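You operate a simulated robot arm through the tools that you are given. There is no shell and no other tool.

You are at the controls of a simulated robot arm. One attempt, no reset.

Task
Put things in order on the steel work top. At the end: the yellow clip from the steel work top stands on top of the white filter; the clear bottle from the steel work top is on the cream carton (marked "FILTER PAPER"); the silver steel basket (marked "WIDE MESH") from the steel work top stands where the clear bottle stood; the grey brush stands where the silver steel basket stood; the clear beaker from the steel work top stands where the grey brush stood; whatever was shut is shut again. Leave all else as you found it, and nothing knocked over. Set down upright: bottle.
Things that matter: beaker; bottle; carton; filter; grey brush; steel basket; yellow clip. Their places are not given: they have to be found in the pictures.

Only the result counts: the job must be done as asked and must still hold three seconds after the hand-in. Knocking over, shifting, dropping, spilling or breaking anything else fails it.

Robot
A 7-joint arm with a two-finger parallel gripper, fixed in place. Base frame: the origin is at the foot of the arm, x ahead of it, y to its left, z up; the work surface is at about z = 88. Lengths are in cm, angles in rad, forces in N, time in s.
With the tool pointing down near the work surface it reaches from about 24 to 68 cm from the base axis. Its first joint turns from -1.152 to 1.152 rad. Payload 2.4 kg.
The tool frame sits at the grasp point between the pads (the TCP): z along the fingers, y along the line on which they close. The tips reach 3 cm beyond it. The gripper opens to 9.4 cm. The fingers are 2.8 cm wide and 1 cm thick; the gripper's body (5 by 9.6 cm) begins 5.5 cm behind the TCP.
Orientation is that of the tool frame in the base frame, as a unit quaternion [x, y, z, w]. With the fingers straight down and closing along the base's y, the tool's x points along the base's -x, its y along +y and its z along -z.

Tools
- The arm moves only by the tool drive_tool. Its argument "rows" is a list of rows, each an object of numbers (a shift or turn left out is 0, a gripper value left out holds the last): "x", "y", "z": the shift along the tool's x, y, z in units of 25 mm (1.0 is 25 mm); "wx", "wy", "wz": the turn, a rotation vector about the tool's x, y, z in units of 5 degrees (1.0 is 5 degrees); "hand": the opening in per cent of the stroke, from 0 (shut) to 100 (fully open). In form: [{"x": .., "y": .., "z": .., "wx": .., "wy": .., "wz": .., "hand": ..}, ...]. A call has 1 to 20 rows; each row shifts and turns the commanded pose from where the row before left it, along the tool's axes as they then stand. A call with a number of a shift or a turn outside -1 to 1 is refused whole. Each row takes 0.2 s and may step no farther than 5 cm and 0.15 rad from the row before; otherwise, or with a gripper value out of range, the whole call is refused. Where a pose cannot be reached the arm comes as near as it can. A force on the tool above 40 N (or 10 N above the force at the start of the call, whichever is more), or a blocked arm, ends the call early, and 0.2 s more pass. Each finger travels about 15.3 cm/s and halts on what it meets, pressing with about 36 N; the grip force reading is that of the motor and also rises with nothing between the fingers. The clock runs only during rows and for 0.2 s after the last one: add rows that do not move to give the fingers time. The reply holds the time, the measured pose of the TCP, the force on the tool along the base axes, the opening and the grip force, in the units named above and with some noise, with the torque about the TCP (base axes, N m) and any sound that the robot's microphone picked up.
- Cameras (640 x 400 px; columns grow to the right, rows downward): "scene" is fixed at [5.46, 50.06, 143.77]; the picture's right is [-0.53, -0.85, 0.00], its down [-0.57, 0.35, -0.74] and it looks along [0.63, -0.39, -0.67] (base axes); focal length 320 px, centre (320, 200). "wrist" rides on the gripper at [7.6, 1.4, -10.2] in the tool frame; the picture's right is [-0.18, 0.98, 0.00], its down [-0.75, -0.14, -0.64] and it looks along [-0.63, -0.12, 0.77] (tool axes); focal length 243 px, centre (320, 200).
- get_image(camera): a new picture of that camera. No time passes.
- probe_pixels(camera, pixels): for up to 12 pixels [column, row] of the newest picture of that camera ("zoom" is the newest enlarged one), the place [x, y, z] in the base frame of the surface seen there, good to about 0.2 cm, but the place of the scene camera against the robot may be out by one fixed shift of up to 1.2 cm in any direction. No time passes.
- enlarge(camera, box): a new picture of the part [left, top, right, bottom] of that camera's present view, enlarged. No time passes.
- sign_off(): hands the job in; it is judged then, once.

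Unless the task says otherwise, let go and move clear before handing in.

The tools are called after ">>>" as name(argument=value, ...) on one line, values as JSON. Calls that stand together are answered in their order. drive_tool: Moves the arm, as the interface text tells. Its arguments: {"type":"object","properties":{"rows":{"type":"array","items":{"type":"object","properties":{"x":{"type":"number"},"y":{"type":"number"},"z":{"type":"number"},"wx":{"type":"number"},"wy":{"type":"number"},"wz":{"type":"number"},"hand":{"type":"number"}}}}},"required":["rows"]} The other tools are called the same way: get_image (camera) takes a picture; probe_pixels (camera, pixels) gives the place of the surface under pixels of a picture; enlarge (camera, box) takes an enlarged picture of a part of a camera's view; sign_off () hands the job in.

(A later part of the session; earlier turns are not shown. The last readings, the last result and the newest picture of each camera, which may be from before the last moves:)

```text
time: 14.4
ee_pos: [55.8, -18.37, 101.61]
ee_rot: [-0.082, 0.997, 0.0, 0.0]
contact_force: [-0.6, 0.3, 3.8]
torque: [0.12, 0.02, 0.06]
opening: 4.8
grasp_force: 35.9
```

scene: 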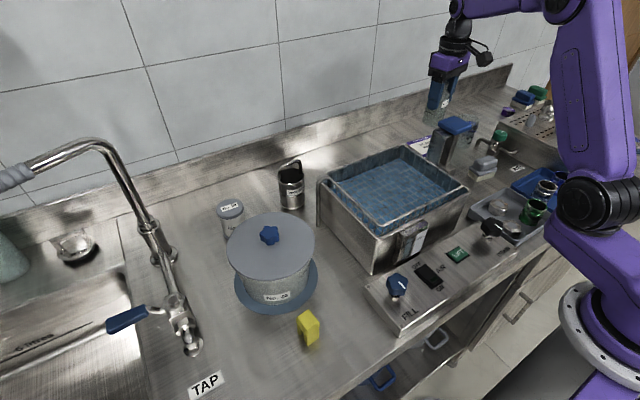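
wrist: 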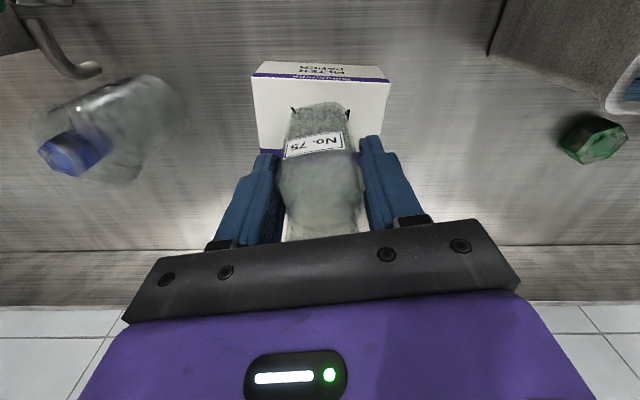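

Contact reads 3.8 N upward, so the bottle rests on the carton. I'll open and rise straight up.

>>> drive_tool(rows=[{"hand": 60}, {"hand": 100}, {"hand": 100}, {"z": -0.5}, {"z": -0.9}, {"z": -0.9}, {"z": -0.9}, {"z": -0.9}, {"z": -0.9}])

>>> get_image(camera="wrist")

>>> enlarge(camera="scene", box=[390, 60, 490, 170])

```text
time: 16.4
ee_pos: [55.81, -18.13, 114.32]
ee_rot: [-0.083, 0.997, 0.0, -0.001]
contact_force: [0.6, 0.4, 0.0]
torque: [-0.01, -0.02, -0.02]
opening: 9.41
grasp_force: 0.1
```

```text
taken
```

wrist: 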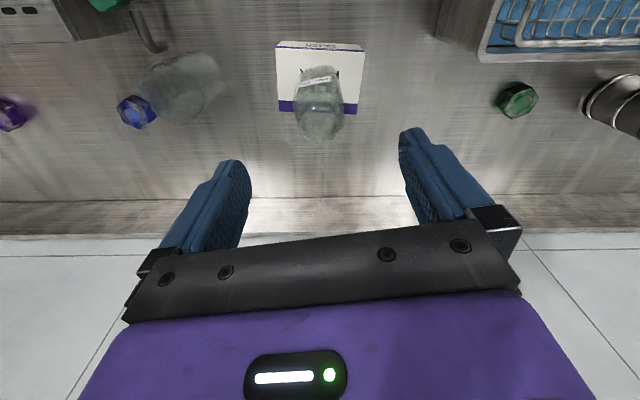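

```text
3.64 times, centred on (440, 115) of scene
```

zoom: 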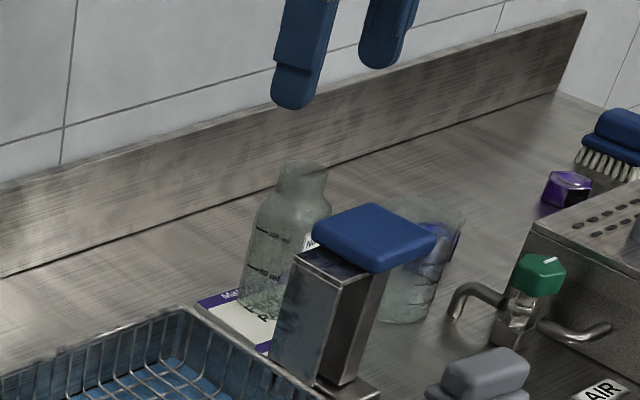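

The bottle stands upright on the carton. I'll zoom in to see its centring, which also refines where it originally stood.

>>> enlarge(camera="wrist", box=[260, 30, 380, 150])

>>> enlarge(camera="wrist", box=[100, 30, 240, 150])

```text
3.33 times, centred on (320, 90) of wrist
```

zoom: 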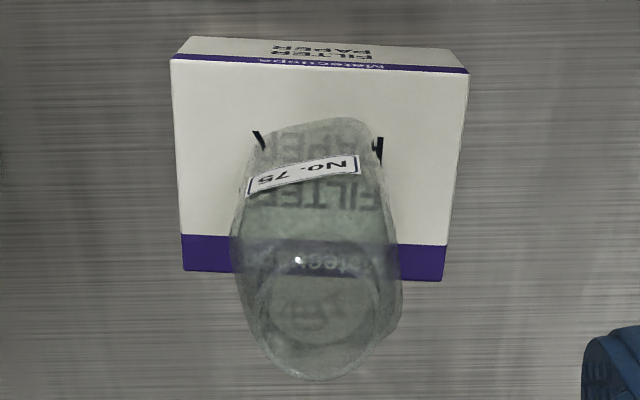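

```text
3.33 times, centred on (170, 90) of wrist
```

zoom: 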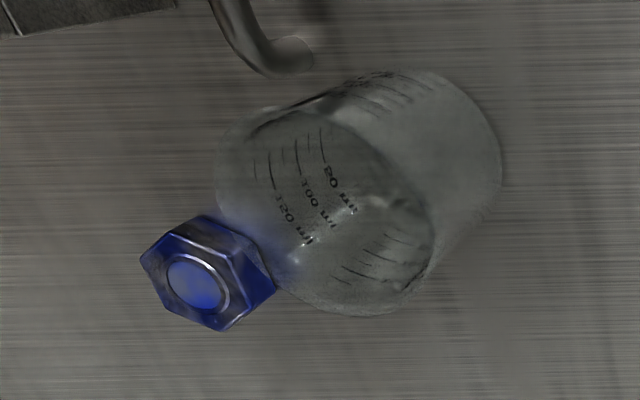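

The bottle is well centred and its original place works out to ≈(65.6,-0.15). Next is the steel basket; I'll probe its bail and body in the scene view for heights.

>>> enlarge(camera="scene", box=[265, 150, 345, 220])

>>> probe_pixels(camera="zoom", pixels=[[115, 170], [130, 130], [180, 100], [230, 80], [260, 90], [265, 140], [150, 215], [230, 215], [220, 340], [270, 320], [180, 345], [265, 200]])

```text
5.71 times, centred on (305, 185) of scene
```

zoom: 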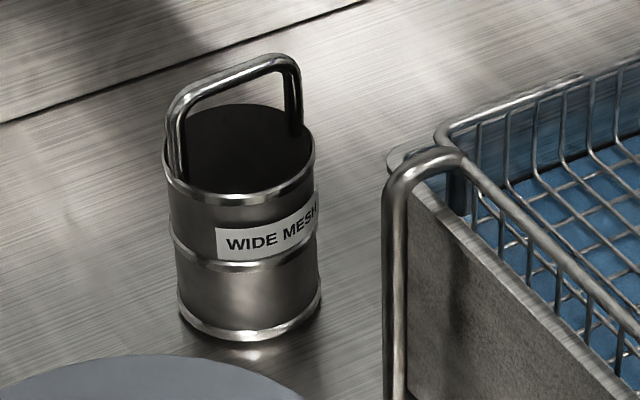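

```text
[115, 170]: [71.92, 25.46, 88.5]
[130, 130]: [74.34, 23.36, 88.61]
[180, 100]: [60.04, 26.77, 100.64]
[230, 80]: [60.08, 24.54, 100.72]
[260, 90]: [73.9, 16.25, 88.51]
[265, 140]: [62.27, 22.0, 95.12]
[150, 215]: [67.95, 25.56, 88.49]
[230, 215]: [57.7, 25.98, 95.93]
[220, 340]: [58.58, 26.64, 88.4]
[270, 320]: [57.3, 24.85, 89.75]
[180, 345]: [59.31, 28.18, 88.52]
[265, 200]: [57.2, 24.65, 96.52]
```

The bail bar lies along y at x≈60.05 with top ≈100.3, and the basket is centred near (60.05,24.1) with rim ≈96.4. I'll first turn the tool 90° in place above the bottle so the fingers close along x.

>>> drive_tool(rows=[{"wz": 0.995, "z": -0.3}, {"wz": 0.995}, {"wz": 0.995}, {"wz": 0.995}, {"wz": 0.995}, {"wz": 0.995}, {"wz": 0.995}, {"wz": 0.995}, {"wz": 0.995}, {"wz": 0.995}, {"wz": 0.995}, {"wz": 0.995}, {"wz": 0.995}, {"wz": 0.995}, {"wz": 0.995}, {"wz": 0.995}, {"wz": 0.995}, {"wz": 0.995}, {"wz": 0.995}, {"wz": 0.995}])

>>> get_image(camera="wrist")

```text
time: 20.6
ee_pos: [55.65, -18.29, 115.04]
ee_rot: [0.707, 0.707, 0.0, -0.001]
contact_force: [0.1, 0.3, 0.3]
torque: [0.01, -0.01, 0.01]
opening: 9.41
grasp_force: 0.0
```

```text
taken
```

wrist: 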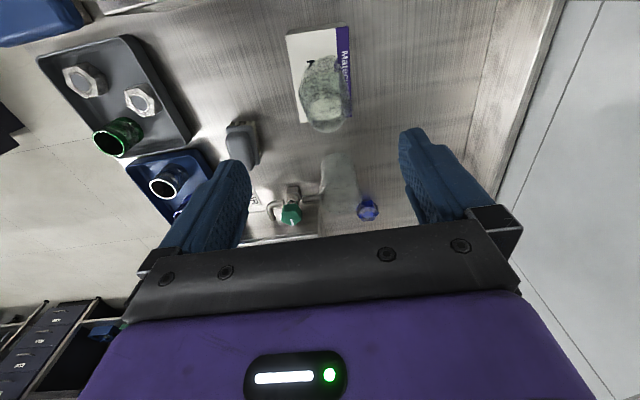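

Now the tool's x points along +y and its y along +x. I'll travel to above the steel basket at (60.05,24.1).

>>> drive_tool(rows=[{"x": 0.5, "y": 0.1}, {"x": 1, "y": 0.1}, {"x": 1, "y": 0.1}, {"x": 1, "y": 0.1}, {"x": 1, "y": 0.1}, {"x": 1, "y": 0.1}, {"x": 1, "y": 0.1}, {"x": 1, "y": 0.1}, {"x": 1, "y": 0.1}, {"x": 1, "y": 0.1}, {"x": 1, "y": 0.1}, {"x": 1, "y": 0.1}, {"x": 1, "y": 0.1}, {"x": 1, "y": 0.1}, {"x": 1, "y": 0.1}, {"x": 1, "y": 0.1}, {"x": 1, "y": 0.1}, {"x": 0.46, "y": 0.06}])

>>> get_image(camera="wrist")

>>> get_image(camera="scene")

```text
time: 24.4
ee_pos: [60.18, 24.15, 114.98]
ee_rot: [0.706, 0.708, 0.001, 0.0]
contact_force: [0.2, -0.3, -1.2]
torque: [0.0, 0.02, 0.0]
opening: 9.4
grasp_force: 0.1
```

```text
taken
```

wrist: 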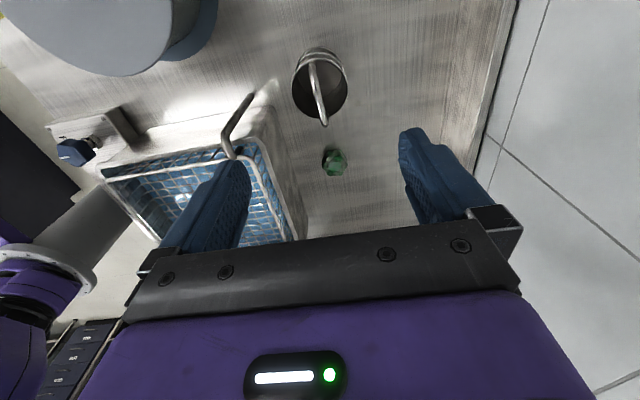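

```text
taken
```

scene: 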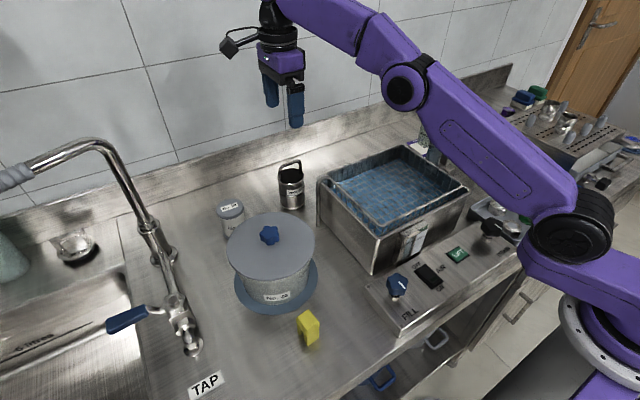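

The basket appears at (320,85), matching the expected projection (320,88) for the rim. I'll zoom to check alignment and bail angle.

>>> enlarge(camera="wrist", box=[270, 30, 370, 140])

>>> probe_pixels(camera="zoom", pixels=[[232, 180], [405, 170], [320, 95], [320, 300], [310, 130], [345, 320], [330, 230], [300, 80], [250, 120], [390, 120], [240, 240], [400, 240]])

```text
3.64 times, centred on (320, 85) of wrist
```

zoom: 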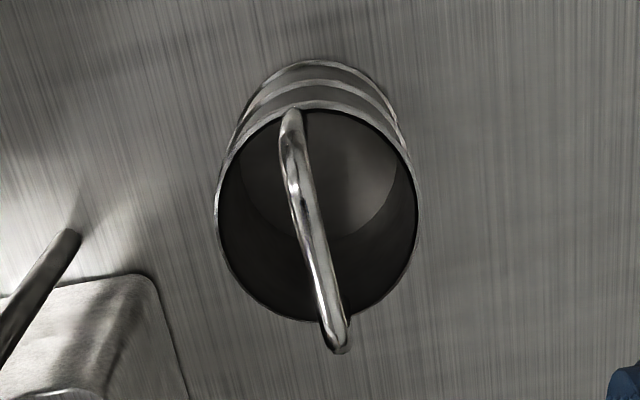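

```text
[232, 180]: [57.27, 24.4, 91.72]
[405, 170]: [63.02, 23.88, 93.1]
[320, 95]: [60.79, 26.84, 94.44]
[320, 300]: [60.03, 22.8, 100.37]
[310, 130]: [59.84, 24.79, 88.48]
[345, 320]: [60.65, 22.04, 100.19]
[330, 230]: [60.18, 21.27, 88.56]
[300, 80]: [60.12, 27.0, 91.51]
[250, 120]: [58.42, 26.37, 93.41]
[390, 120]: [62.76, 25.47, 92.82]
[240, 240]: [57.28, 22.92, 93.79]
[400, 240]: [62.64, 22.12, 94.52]
```

The basket is centred under the tool to within 0.1 cm. I'll check the bath's loop at (235,125) for clearance from the front finger before descending.

>>> probe_pixels(camera="wrist", pixels=[[251, 96], [240, 110], [232, 122], [226, 135], [230, 150], [260, 110], [335, 155], [345, 165], [322, 160]])

```text
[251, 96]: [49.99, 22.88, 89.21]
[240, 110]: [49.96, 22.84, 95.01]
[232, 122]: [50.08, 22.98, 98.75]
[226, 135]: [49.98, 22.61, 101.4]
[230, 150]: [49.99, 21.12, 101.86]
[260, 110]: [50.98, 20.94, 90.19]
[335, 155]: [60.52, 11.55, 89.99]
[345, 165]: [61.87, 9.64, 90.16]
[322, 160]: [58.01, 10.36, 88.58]
```

The loop stands at x≈50, y≈23, clear of the front finger at x≥54.4. Descending to TCP z≈96.1 and closing on the basket.

>>> drive_tool(rows=[{"z": 0.9}, {"z": 0.95}, {"z": 0.95}, {"z": 0.95}, {"z": 0.95}, {"z": 0.95}, {"z": 0.95}, {"z": 0.6}, {"z": 0.35}, {}])

>>> get_image(camera="wrist")

>>> enlarge(camera="scene", box=[230, 100, 360, 230])

```text
time: 26.6
ee_pos: [60.16, 24.07, 96.09]
ee_rot: [0.707, 0.707, 0.0, 0.0]
contact_force: [-0.1, -0.5, 0.2]
torque: [0.01, 0.03, 0.01]
opening: 9.41
grasp_force: 0.0
```

```text
taken
```

wrist: 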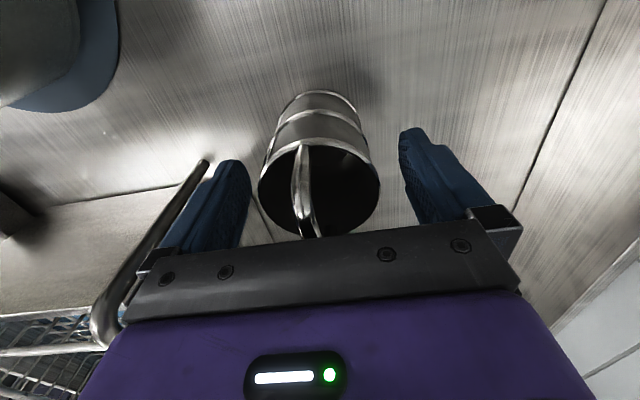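

```text
3.08 times, centred on (295, 165) of scene
```

zoom: 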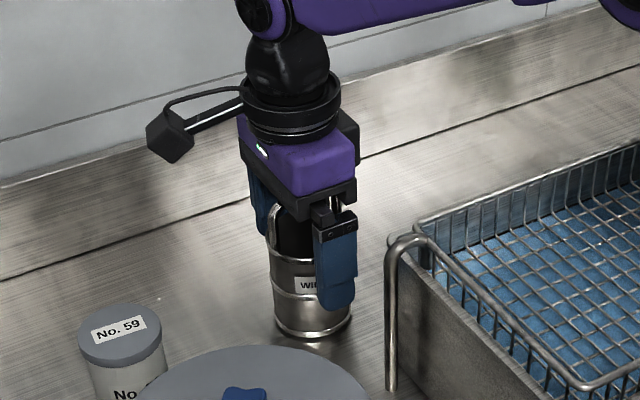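

Fingers straddle the cup and the bail clears the gripper body. Closing, then lifting slightly.

>>> drive_tool(rows=[{"hand": 0}, {"hand": 0}, {"hand": 0}])

>>> get_image(camera="wrist")

```text
time: 27.4
ee_pos: [60.08, 24.16, 96.06]
ee_rot: [0.706, 0.708, 0.001, 0.0]
contact_force: [-0.3, -0.3, 0.4]
torque: [0.01, -0.03, 0.01]
opening: 6.37
grasp_force: 36.1
```

```text
taken
```

wrist: 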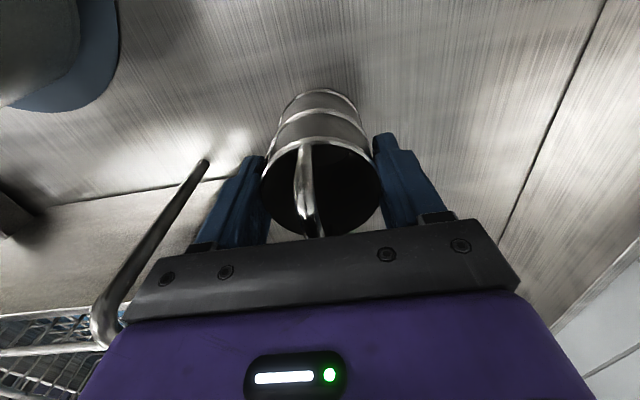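

Gripped at 6.37 cm; the basket's original centre is (60.1,24.1). I'll lift 8 cm and carry it to (65.55,-0.15).

>>> drive_tool(rows=[{"z": -0.4}, {"z": -0.9}, {"z": -0.9}, {"z": -0.9}, {"x": -0.5, "y": 0.1}, {"x": -1, "y": 0.22}, {"x": -1, "y": 0.22}, {"x": -1, "y": 0.22}, {"x": -1, "y": 0.22}, {"x": -1, "y": 0.22}, {"x": -1, "y": 0.22}, {"x": -1, "y": 0.22}, {"x": -1, "y": 0.22}, {"x": -1, "y": 0.22}, {"x": -0.22, "y": 0.1}])

>>> get_image(camera="wrist")

>>> get_image(camera="scene")

```text
time: 30.6
ee_pos: [65.69, -0.28, 103.8]
ee_rot: [0.707, 0.707, 0.0, -0.001]
contact_force: [-0.5, 0.0, -0.8]
torque: [0.04, -0.02, -0.01]
opening: 6.34
grasp_force: 35.7
```

```text
taken
```

wrist: 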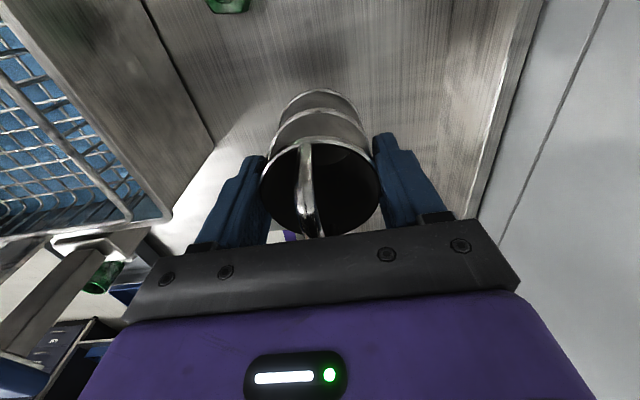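

```text
taken
```

scene: 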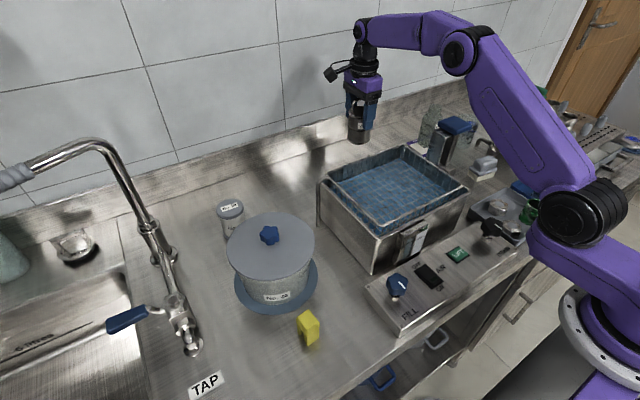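

The basket is over the bottle's old spot at (65.7,-0.3). I'll lower 7.6 cm, then ease to contact.

>>> drive_tool(rows=[{"z": 0.9}, {"z": 0.9}, {"z": 0.8}, {"z": 0.34}, {"z": 0.1}, {}])

```text
time: 32.0
ee_pos: [65.54, -0.26, 96.36]
ee_rot: [0.707, 0.708, 0.0, 0.0]
contact_force: [0.0, 0.5, -1.3]
torque: [0.0, 0.02, 0.0]
opening: 6.34
grasp_force: 36.2
```

>>> drive_tool(rows=[{"z": 0.06}, {"z": 0.04}, {}])

```text
time: 32.8
ee_pos: [65.49, -0.1, 96.12]
ee_rot: [0.707, 0.708, 0.0, 0.0]
contact_force: [-2.7, -0.3, 8.5]
torque: [0.23, 0.16, 0.07]
opening: 6.36
grasp_force: 36.5
```

Contact at 8.5 N; the basket is on the table. I'll open and rise.

>>> drive_tool(rows=[{"hand": 70}, {"hand": 100}, {"hand": 100}, {"z": -0.5}, {"z": -0.9}, {"z": -0.9}, {"z": -0.9}, {"z": -0.9}, {"z": -0.9}, {"z": -0.9}])

>>> get_image(camera="wrist")

>>> get_image(camera="scene")

```text
time: 35.0
ee_pos: [65.63, -0.09, 110.69]
ee_rot: [0.706, 0.708, -0.001, 0.0]
contact_force: [-0.4, -0.6, -0.7]
torque: [-0.02, 0.01, -0.02]
opening: 9.37
grasp_force: 0.1
```

```text
taken
```

wrist: 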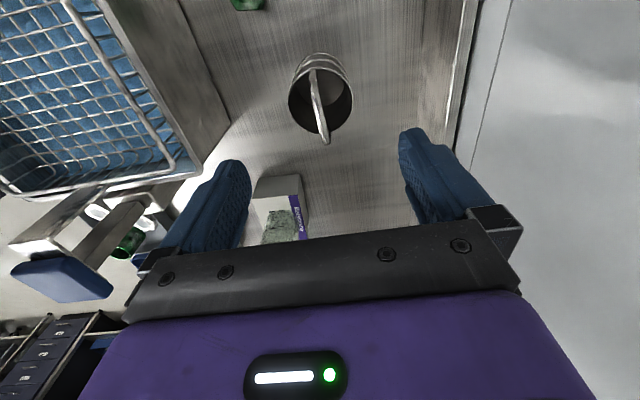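

```text
taken
```

scene: 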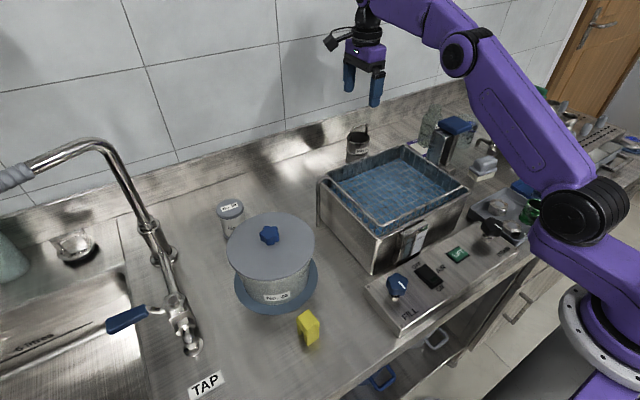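

The basket stands where the bottle was, bail upright. Next the pot lid: I'll check faucet positions near the pot for clearance before moving there.

>>> probe_pixels(camera="scene", pixels=[[180, 310], [192, 347], [155, 240], [150, 210], [130, 180], [105, 150], [60, 155], [140, 312], [170, 290], [152, 262], [120, 320], [205, 385]])

>>> enlarge(camera="scene", box=[280, 290, 340, 360])

>>> probe_pixels(camera="zoom", pixels=[[300, 150], [250, 110], [320, 80], [370, 160], [260, 200], [330, 200], [310, 330], [380, 270], [300, 270], [240, 240], [200, 320], [330, 380]])

```text
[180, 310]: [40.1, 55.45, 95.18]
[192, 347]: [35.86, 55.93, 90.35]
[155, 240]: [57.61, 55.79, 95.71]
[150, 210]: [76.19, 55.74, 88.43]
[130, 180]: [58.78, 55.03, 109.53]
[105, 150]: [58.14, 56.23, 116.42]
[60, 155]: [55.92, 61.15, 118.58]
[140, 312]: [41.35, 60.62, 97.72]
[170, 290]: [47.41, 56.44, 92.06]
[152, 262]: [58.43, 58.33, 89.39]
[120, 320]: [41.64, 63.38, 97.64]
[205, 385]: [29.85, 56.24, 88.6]
```

```text
5.71 times, centred on (310, 325) of scene
```

zoom: 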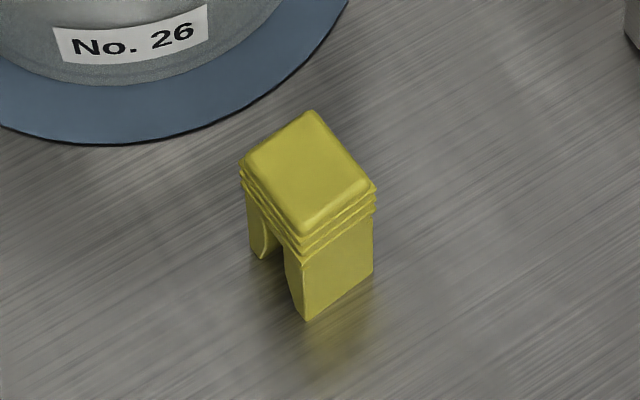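

```text
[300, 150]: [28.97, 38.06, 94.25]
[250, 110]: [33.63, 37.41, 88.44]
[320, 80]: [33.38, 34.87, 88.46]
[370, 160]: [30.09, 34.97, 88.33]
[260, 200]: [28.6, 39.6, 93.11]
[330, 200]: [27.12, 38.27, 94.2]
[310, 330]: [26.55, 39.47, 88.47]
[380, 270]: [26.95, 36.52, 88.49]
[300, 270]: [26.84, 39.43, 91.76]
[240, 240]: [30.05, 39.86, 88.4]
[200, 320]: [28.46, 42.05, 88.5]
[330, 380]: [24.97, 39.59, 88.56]
```

Faucet parts are all at y≥55, clear of the pot. Moving over the lid knob near (41.7,37.4).

>>> drive_tool(rows=[{"z": -0.6, "x": 0.4, "y": -0.4}, {"z": -0.6, "x": 0.8, "y": -0.6}, {"z": -0.6, "x": 0.95, "y": -0.6}, {"z": -0.6, "x": 0.95, "y": -0.6}, {"z": -0.5, "x": 0.95, "y": -0.6}, {"x": 0.95, "y": -0.6}, {"x": 0.95, "y": -0.6}, {"x": 0.95, "y": -0.6}, {"x": 0.95, "y": -0.6}, {"x": 0.95, "y": -0.6}, {"x": 0.95, "y": -0.6}, {"x": 0.95, "y": -0.6}, {"x": 0.95, "y": -0.6}, {"x": 0.95, "y": -0.6}, {"x": 0.95, "y": -0.6}, {"x": 0.95, "y": -0.6}, {"x": 0.5, "y": -0.3}])

>>> get_image(camera="wrist")

>>> get_image(camera="scene")

```text
time: 38.6
ee_pos: [41.21, 37.38, 117.99]
ee_rot: [0.706, 0.708, -0.001, 0.0]
contact_force: [-0.9, 0.2, -0.2]
torque: [0.01, 0.0, 0.02]
opening: 9.37
grasp_force: 0.0
```

```text
taken
```

wrist: 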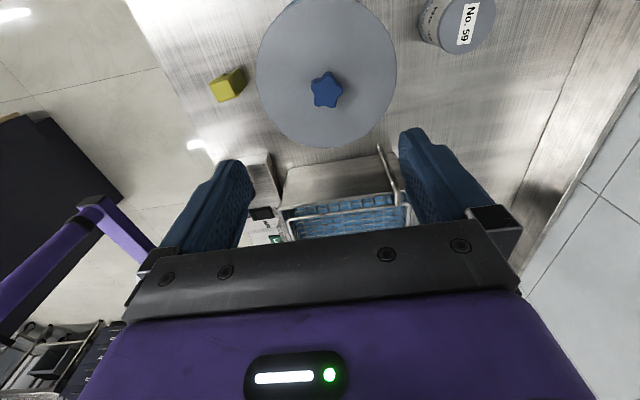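

```text
taken
```

scene: 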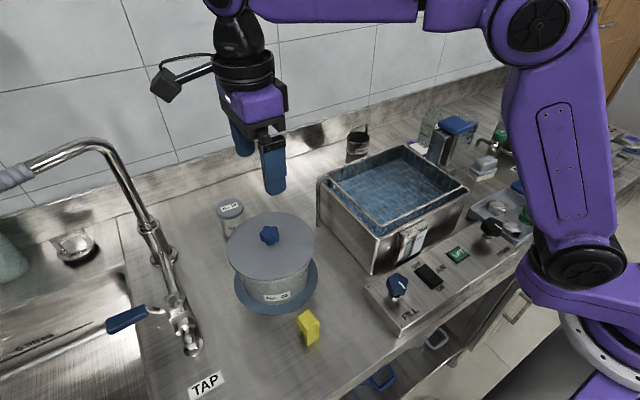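

The knob shows at (325,89), near the TCP axis (320,92). I'll zoom to centre on it.

>>> enlarge(camera="wrist", box=[290, 55, 360, 125])

>>> probe_pixels(camera="zoom", pixels=[[340, 200], [230, 180], [440, 200], [330, 110], [330, 300], [280, 290], [380, 290], [270, 180], [410, 200], [200, 300], [480, 100], [330, 240]])

>>> probe_pixels(camera="wrist", pixels=[[260, 60], [395, 80], [330, 145], [330, 5], [258, 80], [392, 60], [225, 85], [285, 130], [380, 125]])

```text
5.71 times, centred on (325, 90) of wrist
```

zoom: 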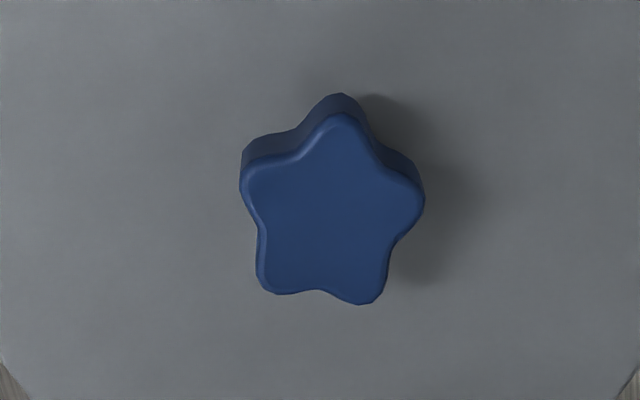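

```text
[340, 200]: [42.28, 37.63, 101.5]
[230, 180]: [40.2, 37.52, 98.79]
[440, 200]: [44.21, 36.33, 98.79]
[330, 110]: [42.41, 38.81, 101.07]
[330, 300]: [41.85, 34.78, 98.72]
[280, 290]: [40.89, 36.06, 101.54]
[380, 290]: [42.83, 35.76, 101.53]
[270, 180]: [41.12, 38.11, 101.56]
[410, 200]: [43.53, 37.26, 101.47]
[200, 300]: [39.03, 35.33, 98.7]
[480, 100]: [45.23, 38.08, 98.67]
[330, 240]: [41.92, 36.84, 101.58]
```

```text
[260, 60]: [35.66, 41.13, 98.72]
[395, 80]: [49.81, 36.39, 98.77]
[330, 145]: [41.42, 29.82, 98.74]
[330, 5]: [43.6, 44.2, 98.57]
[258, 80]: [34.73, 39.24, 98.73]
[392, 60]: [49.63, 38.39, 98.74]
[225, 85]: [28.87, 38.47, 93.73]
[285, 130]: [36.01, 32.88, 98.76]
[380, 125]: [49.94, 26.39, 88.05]
```

The star knob is centred at ≈(42.1,37.2), with a lobe toward +x and two toward −x: good for closing along x. Lid top is z≈98.75, so I'll lower to TCP z≈101.95 and grip.

>>> drive_tool(rows=[{"x": -0.07, "y": 0.37, "z": 0.5}, {"z": 0.95}, {"z": 0.95}, {"z": 0.95}, {"z": 0.95}, {"z": 0.95}, {"z": 0.8}, {"z": 0.35}, {}])

>>> get_image(camera="wrist")

>>> enlarge(camera="scene", box=[210, 130, 340, 260])

```text
time: 40.6
ee_pos: [42.21, 37.18, 101.92]
ee_rot: [0.707, 0.708, 0.0, -0.001]
contact_force: [0.2, -0.3, -1.0]
torque: [-0.05, 0.04, 0.0]
opening: 9.4
grasp_force: 0.1
```

```text
taken
```

wrist: 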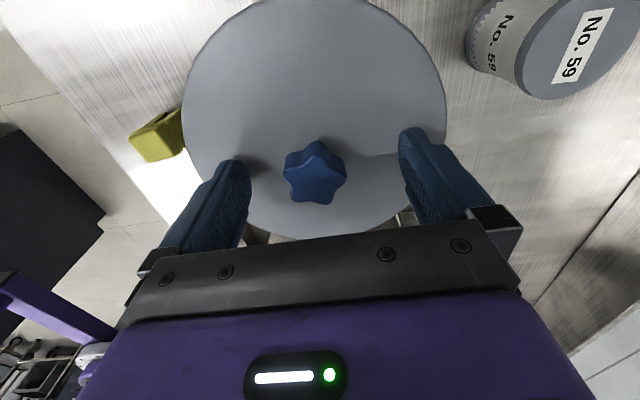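

```text
3.08 times, centred on (275, 195) of scene
```

zoom: 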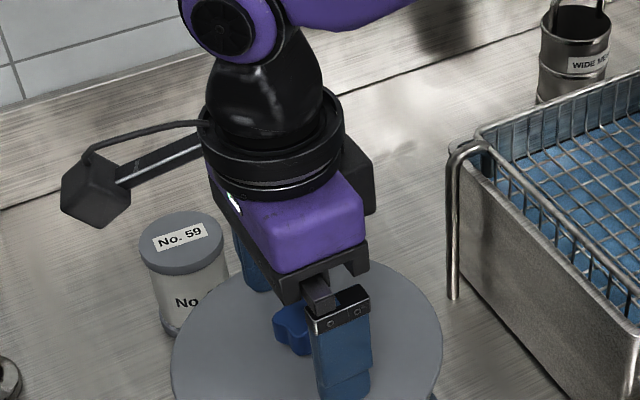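

The knob at (315,172) is between the fingers. I'll close on it and lift slightly to see what the lid does.

>>> drive_tool(rows=[{"hand": 0}, {"hand": 0}, {"hand": 0}, {"hand": 0}])

>>> get_image(camera="wrist")

```text
time: 41.6
ee_pos: [42.23, 37.12, 101.99]
ee_rot: [0.707, 0.708, 0.0, 0.0]
contact_force: [0.0, 0.0, 0.0]
torque: [0.01, 0.0, 0.05]
opening: 3.32
grasp_force: 35.8
heard: snap
```

```text
taken
```

wrist: 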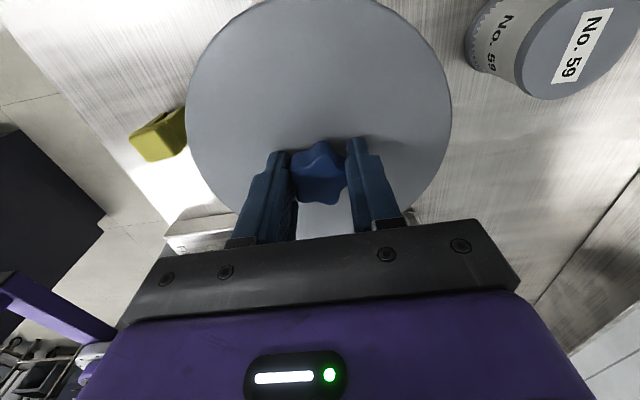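

A "snap" was heard and the lid shifted a little (right edge 445→452). I'll check the scene before lifting.

>>> get_image(camera="scene")

>>> enlarge(camera="scene", box=[210, 190, 340, 330])

```text
taken
```

scene: 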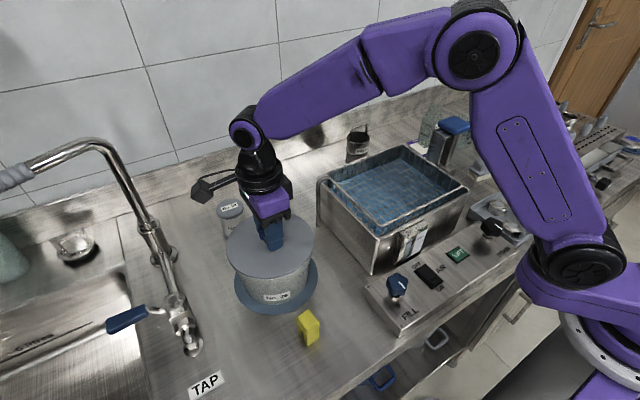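

```text
2.86 times, centred on (275, 260) of scene
```

zoom: 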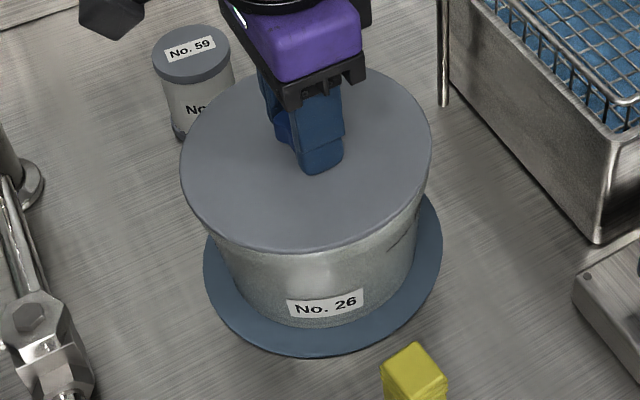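

The scene looks undisturbed: lid on pot, plate, and clip in place. I'll lift very gently and read the forces.

>>> drive_tool(rows=[{"z": -0.1}, {"z": -0.1}, {"z": -0.2}, {}])

>>> enlarge(camera="scene", box=[210, 190, 340, 330])

```text
time: 42.6
ee_pos: [42.18, 37.16, 102.98]
ee_rot: [0.706, 0.708, 0.0, 0.0]
contact_force: [0.4, -0.3, -1.1]
torque: [0.02, 0.03, 0.01]
opening: 3.32
grasp_force: 36.2
```

```text
2.86 times, centred on (275, 260) of scene
```

zoom: 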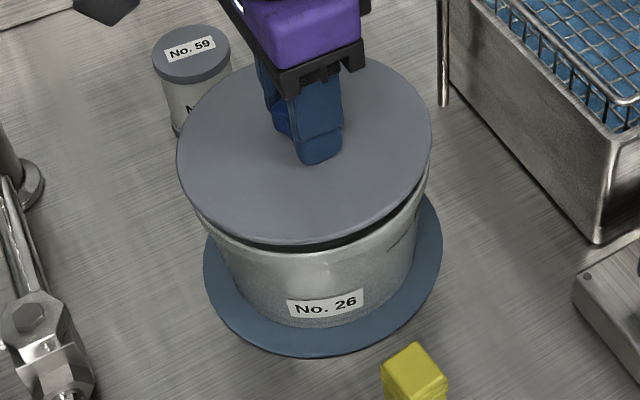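

The lid lifts free with about 1 N. I'll raise it further to see inside.

>>> drive_tool(rows=[{"z": -0.6}, {"z": -0.9}, {"z": -0.9}, {"z": -0.9}, {"z": -0.9}, {}])

>>> get_image(camera="scene")

>>> enlarge(camera="scene", box=[210, 150, 350, 330])

```text
time: 44.0
ee_pos: [42.32, 37.18, 113.41]
ee_rot: [0.707, 0.707, 0.0, 0.0]
contact_force: [0.3, 0.3, -0.9]
torque: [0.0, 0.0, 0.0]
opening: 3.32
grasp_force: 35.9
```

```text
taken
```

scene: 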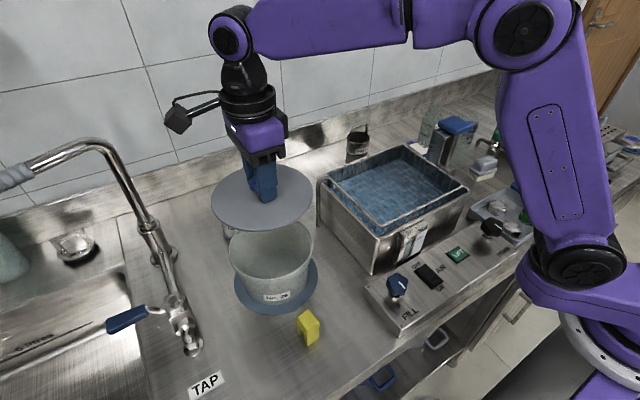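

```text
2.22 times, centred on (280, 240) of scene
```

zoom: 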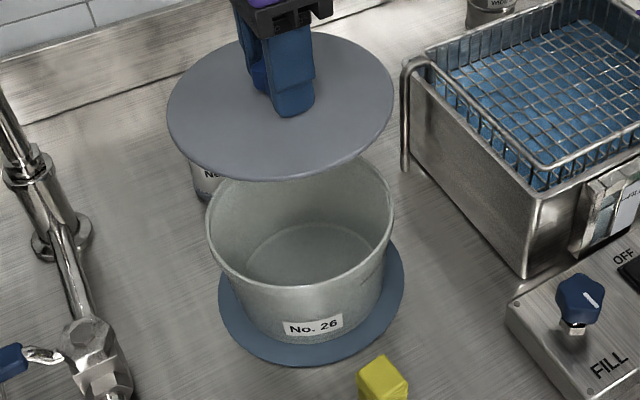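

The pot looks empty at the back, but its near floor is hidden from this camera. I'll set the lid at the basket's old spot (60.2,25.3) and look inside from above.

>>> drive_tool(rows=[{"y": 0.4, "x": -0.25}, {"y": 0.9, "x": -0.6}, {"y": 0.9, "x": -0.6}, {"y": 0.9, "x": -0.6}, {"y": 0.9, "x": -0.6}, {"y": 0.9, "x": -0.6}, {"y": 0.9, "x": -0.6}, {"y": 0.9, "x": -0.6}, {"y": 0.46, "x": -0.3}, {}])

>>> get_image(camera="scene")

>>> enlarge(camera="scene", box=[210, 190, 350, 330])

>>> get_image(camera="wrist")

```text
time: 46.2
ee_pos: [60.19, 25.28, 113.57]
ee_rot: [0.707, 0.707, 0.001, 0.0]
contact_force: [-1.0, 0.5, -0.5]
torque: [0.01, -0.01, 0.03]
opening: 3.33
grasp_force: 36.0
```

```text
taken
```

scene: 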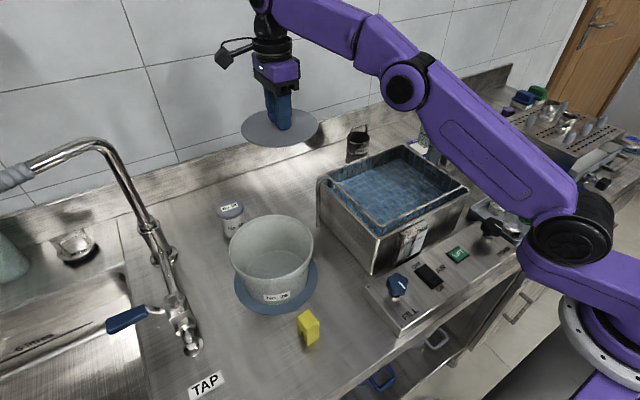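

```text
2.86 times, centred on (280, 260) of scene
```

zoom: 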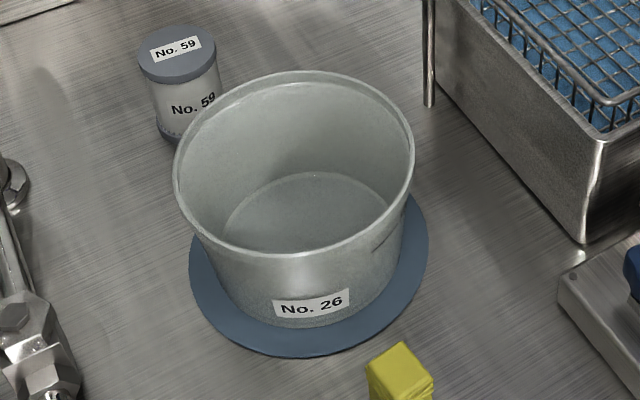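

```text
taken
```

wrist: 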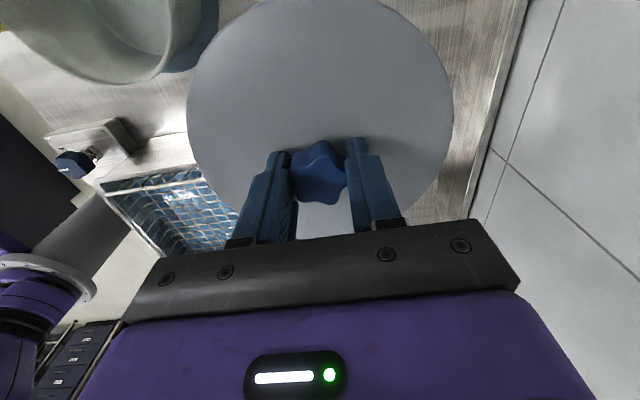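

The open pot appears empty. The object No. 59 at (230,215) has a white body, grey end caps and a pleated lower edge, which may be the filter itself; I'll zoom in on it.

>>> enlarge(camera="scene", box=[208, 192, 256, 242])

>>> probe_pixels(camera="zoom", pixels=[[250, 60], [140, 130], [270, 170], [380, 90], [260, 110], [270, 250], [200, 300], [300, 290], [150, 180], [360, 180]])

>>> enlarge(camera="scene", box=[225, 210, 325, 300])

```text
8.00 times, centred on (232, 217) of scene
```

zoom: 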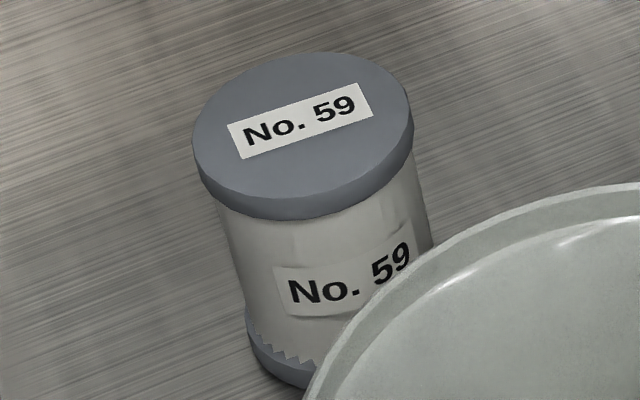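

```text
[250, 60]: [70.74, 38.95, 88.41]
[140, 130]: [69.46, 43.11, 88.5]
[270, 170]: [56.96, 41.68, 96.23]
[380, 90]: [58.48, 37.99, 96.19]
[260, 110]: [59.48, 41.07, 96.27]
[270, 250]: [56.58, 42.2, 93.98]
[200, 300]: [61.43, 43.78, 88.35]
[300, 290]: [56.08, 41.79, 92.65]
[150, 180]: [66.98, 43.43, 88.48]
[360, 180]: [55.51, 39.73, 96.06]
```

```text
4.44 times, centred on (275, 255) of scene
```

zoom: 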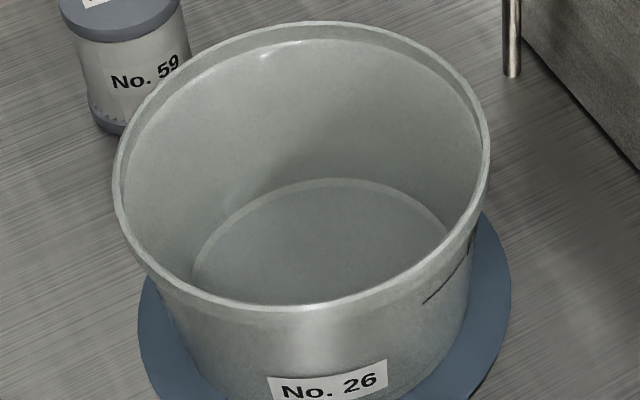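

No. 59's zigzag edge is a pleated cartridge, so it is the white filter, standing in the open at about (57.8,39.9); the pot is just an empty container. I'll measure the pot rim to put its lid back properly.

>>> probe_pixels(camera="zoom", pixels=[[116, 185], [487, 150], [300, 306], [305, 24], [200, 60], [420, 60], [170, 262], [420, 255], [330, 220], [260, 240]])

>>> enlarge(camera="wrist", box=[0, 0, 220, 140])

>>> enlarge(camera="scene", box=[230, 80, 330, 160])

```text
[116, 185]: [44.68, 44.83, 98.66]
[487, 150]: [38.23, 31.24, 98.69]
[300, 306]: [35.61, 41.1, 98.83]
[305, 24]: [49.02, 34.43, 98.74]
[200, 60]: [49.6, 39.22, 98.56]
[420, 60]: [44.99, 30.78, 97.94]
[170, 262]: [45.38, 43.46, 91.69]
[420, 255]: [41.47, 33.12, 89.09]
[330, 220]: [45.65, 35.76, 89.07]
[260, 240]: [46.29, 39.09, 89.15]
```

```text
2.86 times, centred on (110, 70) of wrist
```

zoom: 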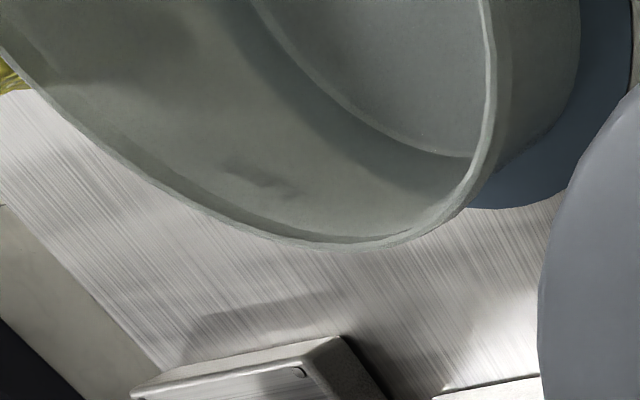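

```text
5.00 times, centred on (280, 120) of scene
```

zoom: 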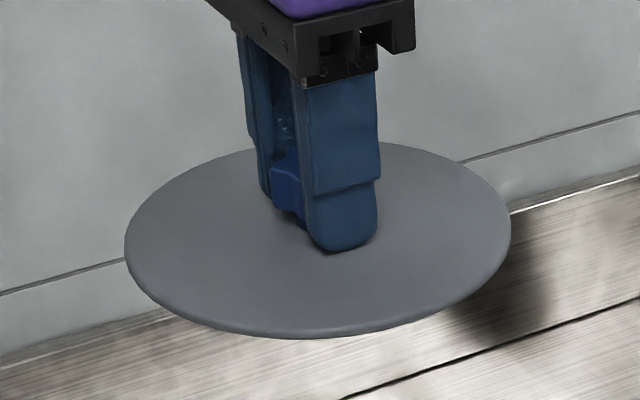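

Rim fit gives pot centre ≈(42.2,37.5), rim z≈98.2, which agrees with the lid's earlier centre. I'll carry the lid back along the reverse path and hover 1.5 cm above.

>>> drive_tool(rows=[{"y": -0.46, "x": 0.3}, {"y": -0.9, "x": 0.6}, {"y": -0.9, "x": 0.6}, {"y": -0.9, "x": 0.6}, {"y": -0.9, "x": 0.6}, {"y": -0.9, "x": 0.6}, {"y": -0.9, "x": 0.6}, {"y": -0.9, "x": 0.6}, {"y": -0.4, "x": 0.25}, {"z": 0.9}, {"z": 0.9}, {"z": 0.9}, {"z": 0.9}, {"z": 0.4}, {}])

>>> enlarge(camera="scene", box=[210, 190, 340, 330])

>>> get_image(camera="wrist")

```text
time: 49.4
ee_pos: [42.18, 37.14, 103.53]
ee_rot: [0.707, 0.708, 0.001, 0.001]
contact_force: [0.2, 0.4, 0.3]
torque: [0.01, 0.01, 0.04]
opening: 3.32
grasp_force: 35.6
```

```text
2.86 times, centred on (275, 260) of scene
```

zoom: 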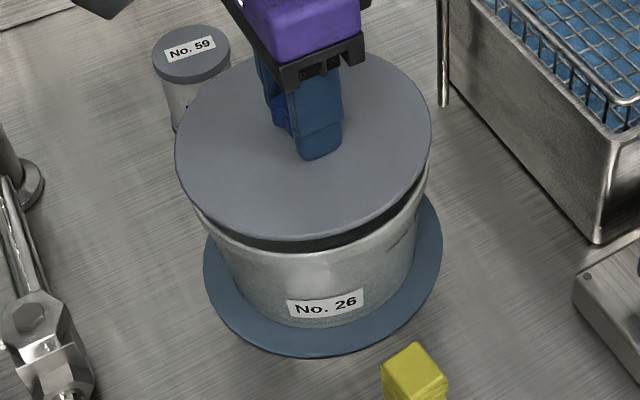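

```text
taken
```

wrist: 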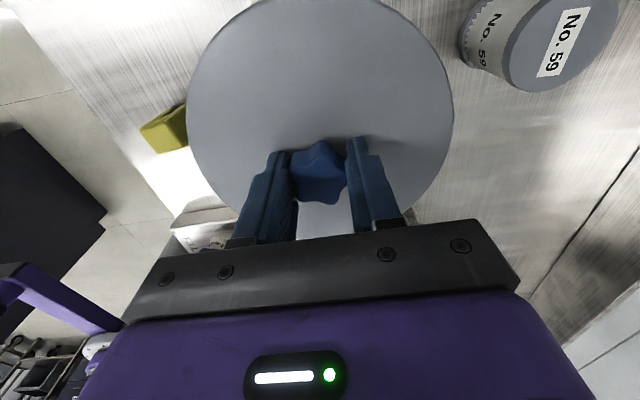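

The lid hovers concentric with the rim. Lowering the last 1.4 cm gently.

>>> drive_tool(rows=[{"z": 0.3}, {"z": 0.2}, {"z": 0.06}, {}])

>>> enlarge(camera="scene", box=[210, 190, 340, 330])

```text
time: 50.4
ee_pos: [42.16, 37.11, 101.93]
ee_rot: [0.706, 0.708, 0.0, 0.0]
contact_force: [0.5, -0.4, -0.8]
torque: [0.02, 0.0, -0.03]
opening: 3.32
grasp_force: 36.1
```

```text
2.86 times, centred on (275, 260) of scene
```

zoom: 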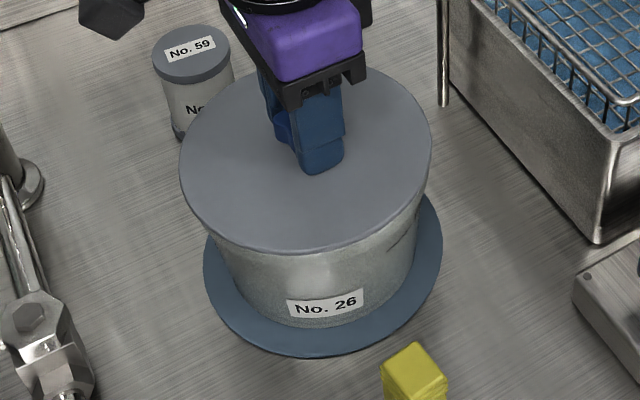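

The lid looks seated but force shows no contact yet; I'll ease down further in 0.1 cm steps.

>>> drive_tool(rows=[{"z": 0.04}, {"z": 0.02}, {}])

```text
time: 51.2
ee_pos: [42.27, 37.17, 101.86]
ee_rot: [0.707, 0.708, 0.001, 0.0]
contact_force: [0.3, 0.2, -0.6]
torque: [0.0, -0.01, 0.02]
opening: 3.31
grasp_force: 36.1
```

>>> drive_tool(rows=[{"z": 0.03}, {}])

>>> drive_tool(rows=[{"z": 0.03}, {}])

```text
time: 51.8
ee_pos: [42.07, 37.24, 101.78]
ee_rot: [0.707, 0.707, 0.001, 0.0]
contact_force: [0.5, 1.2, -1.2]
torque: [0.01, 0.0, 0.01]
opening: 3.33
grasp_force: 36.1
```

```text
time: 52.4
ee_pos: [42.26, 37.19, 101.76]
ee_rot: [0.707, 0.708, 0.001, 0.0]
contact_force: [-0.4, 0.1, 2.5]
torque: [0.03, 0.18, 0.01]
opening: 3.31
grasp_force: 36.0
```

Contact begins at 2.5 N. I'll press slightly to seat it and listen for a snap.

>>> drive_tool(rows=[{"z": 0.05}, {}])

>>> enlarge(camera="scene", box=[210, 190, 340, 330])

```text
time: 53.0
ee_pos: [42.3, 37.12, 101.8]
ee_rot: [0.706, 0.708, 0.001, -0.001]
contact_force: [-3.0, -2.6, 19.1]
torque: [-0.36, 0.39, 0.04]
opening: 3.33
grasp_force: 35.9
```

```text
2.86 times, centred on (275, 260) of scene
```

zoom: 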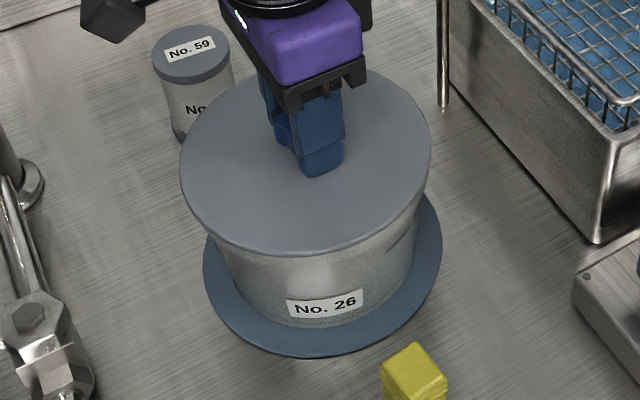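

>>> drive_tool(rows=[{"z": 0.03}, {}])

```text
time: 53.6
ee_pos: [42.25, 37.13, 101.76]
ee_rot: [0.706, 0.708, 0.002, 0.0]
contact_force: [-4.8, -2.6, 34.5]
torque: [-0.26, 0.34, 0.04]
opening: 3.32
grasp_force: 35.6
```

At 34.5 N the lid is hard on the rim with no further travel. I'll relax the pressure and open the fingers.

>>> drive_tool(rows=[{"z": -0.07}, {}, {"hand": 50}, {"hand": 100}, {"hand": 100}, {}])

>>> get_image(camera="wrist")

>>> enlarge(camera="scene", box=[210, 190, 340, 330])

```text
time: 55.0
ee_pos: [42.31, 36.95, 101.66]
ee_rot: [0.707, 0.707, 0.001, 0.0]
contact_force: [8.8, -5.3, 18.3]
torque: [-0.2, -0.07, -0.08]
opening: 9.2
grasp_force: 0.0
heard: snap
```

```text
taken
```

wrist: 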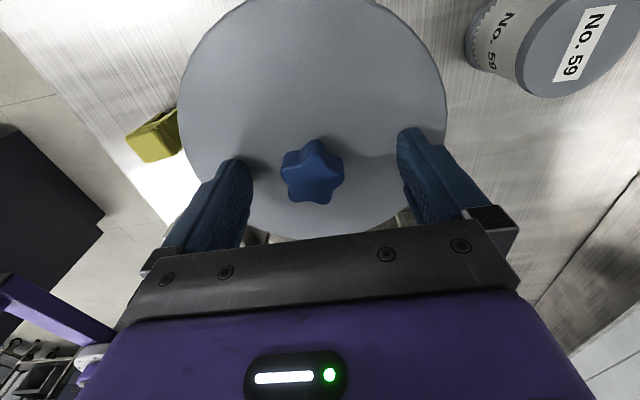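

```text
2.86 times, centred on (275, 260) of scene
```

zoom: 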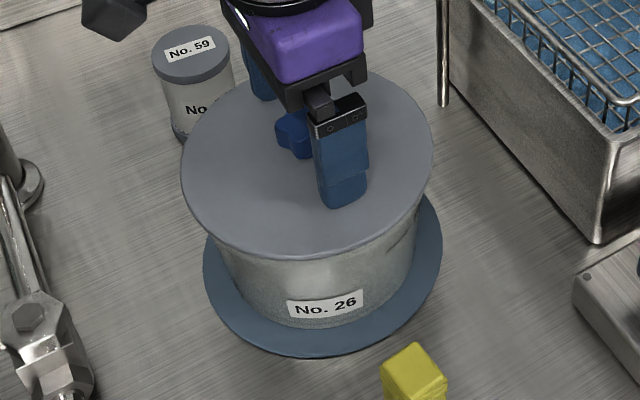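

A second snap on release shows the knob is a latch and the lid has locked shut again. The fingertips are pressing on the lid (18 N), so I rise straight up.

>>> drive_tool(rows=[{"z": -0.15}, {"z": -0.3}, {"z": -0.8}, {"z": -0.9}, {"z": -0.9}, {"z": -0.9}, {"z": -0.9}, {"z": -0.9}, {"z": -0.8}])

>>> get_image(camera="wrist")

>>> get_image(camera="scene")

```text
time: 57.0
ee_pos: [42.2, 37.23, 118.27]
ee_rot: [0.706, 0.708, 0.001, 0.0]
contact_force: [-0.4, -0.7, 0.4]
torque: [-0.01, 0.01, -0.01]
opening: 9.38
grasp_force: 0.0
```

```text
taken
```

wrist: 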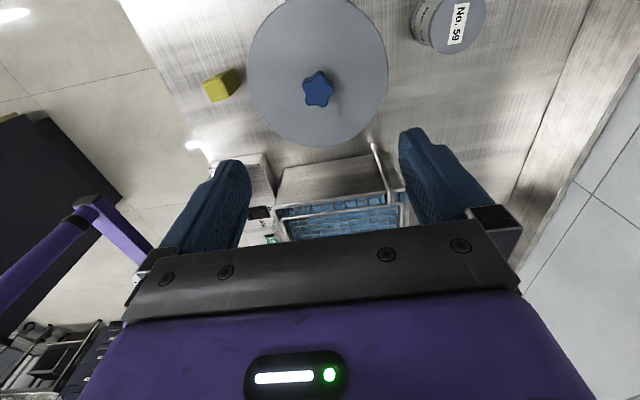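

```text
taken
```

scene: 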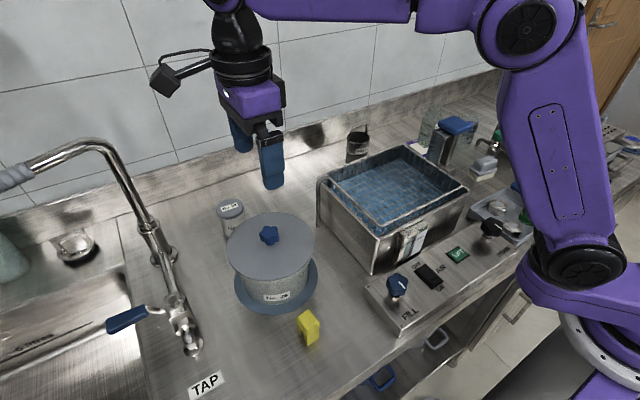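

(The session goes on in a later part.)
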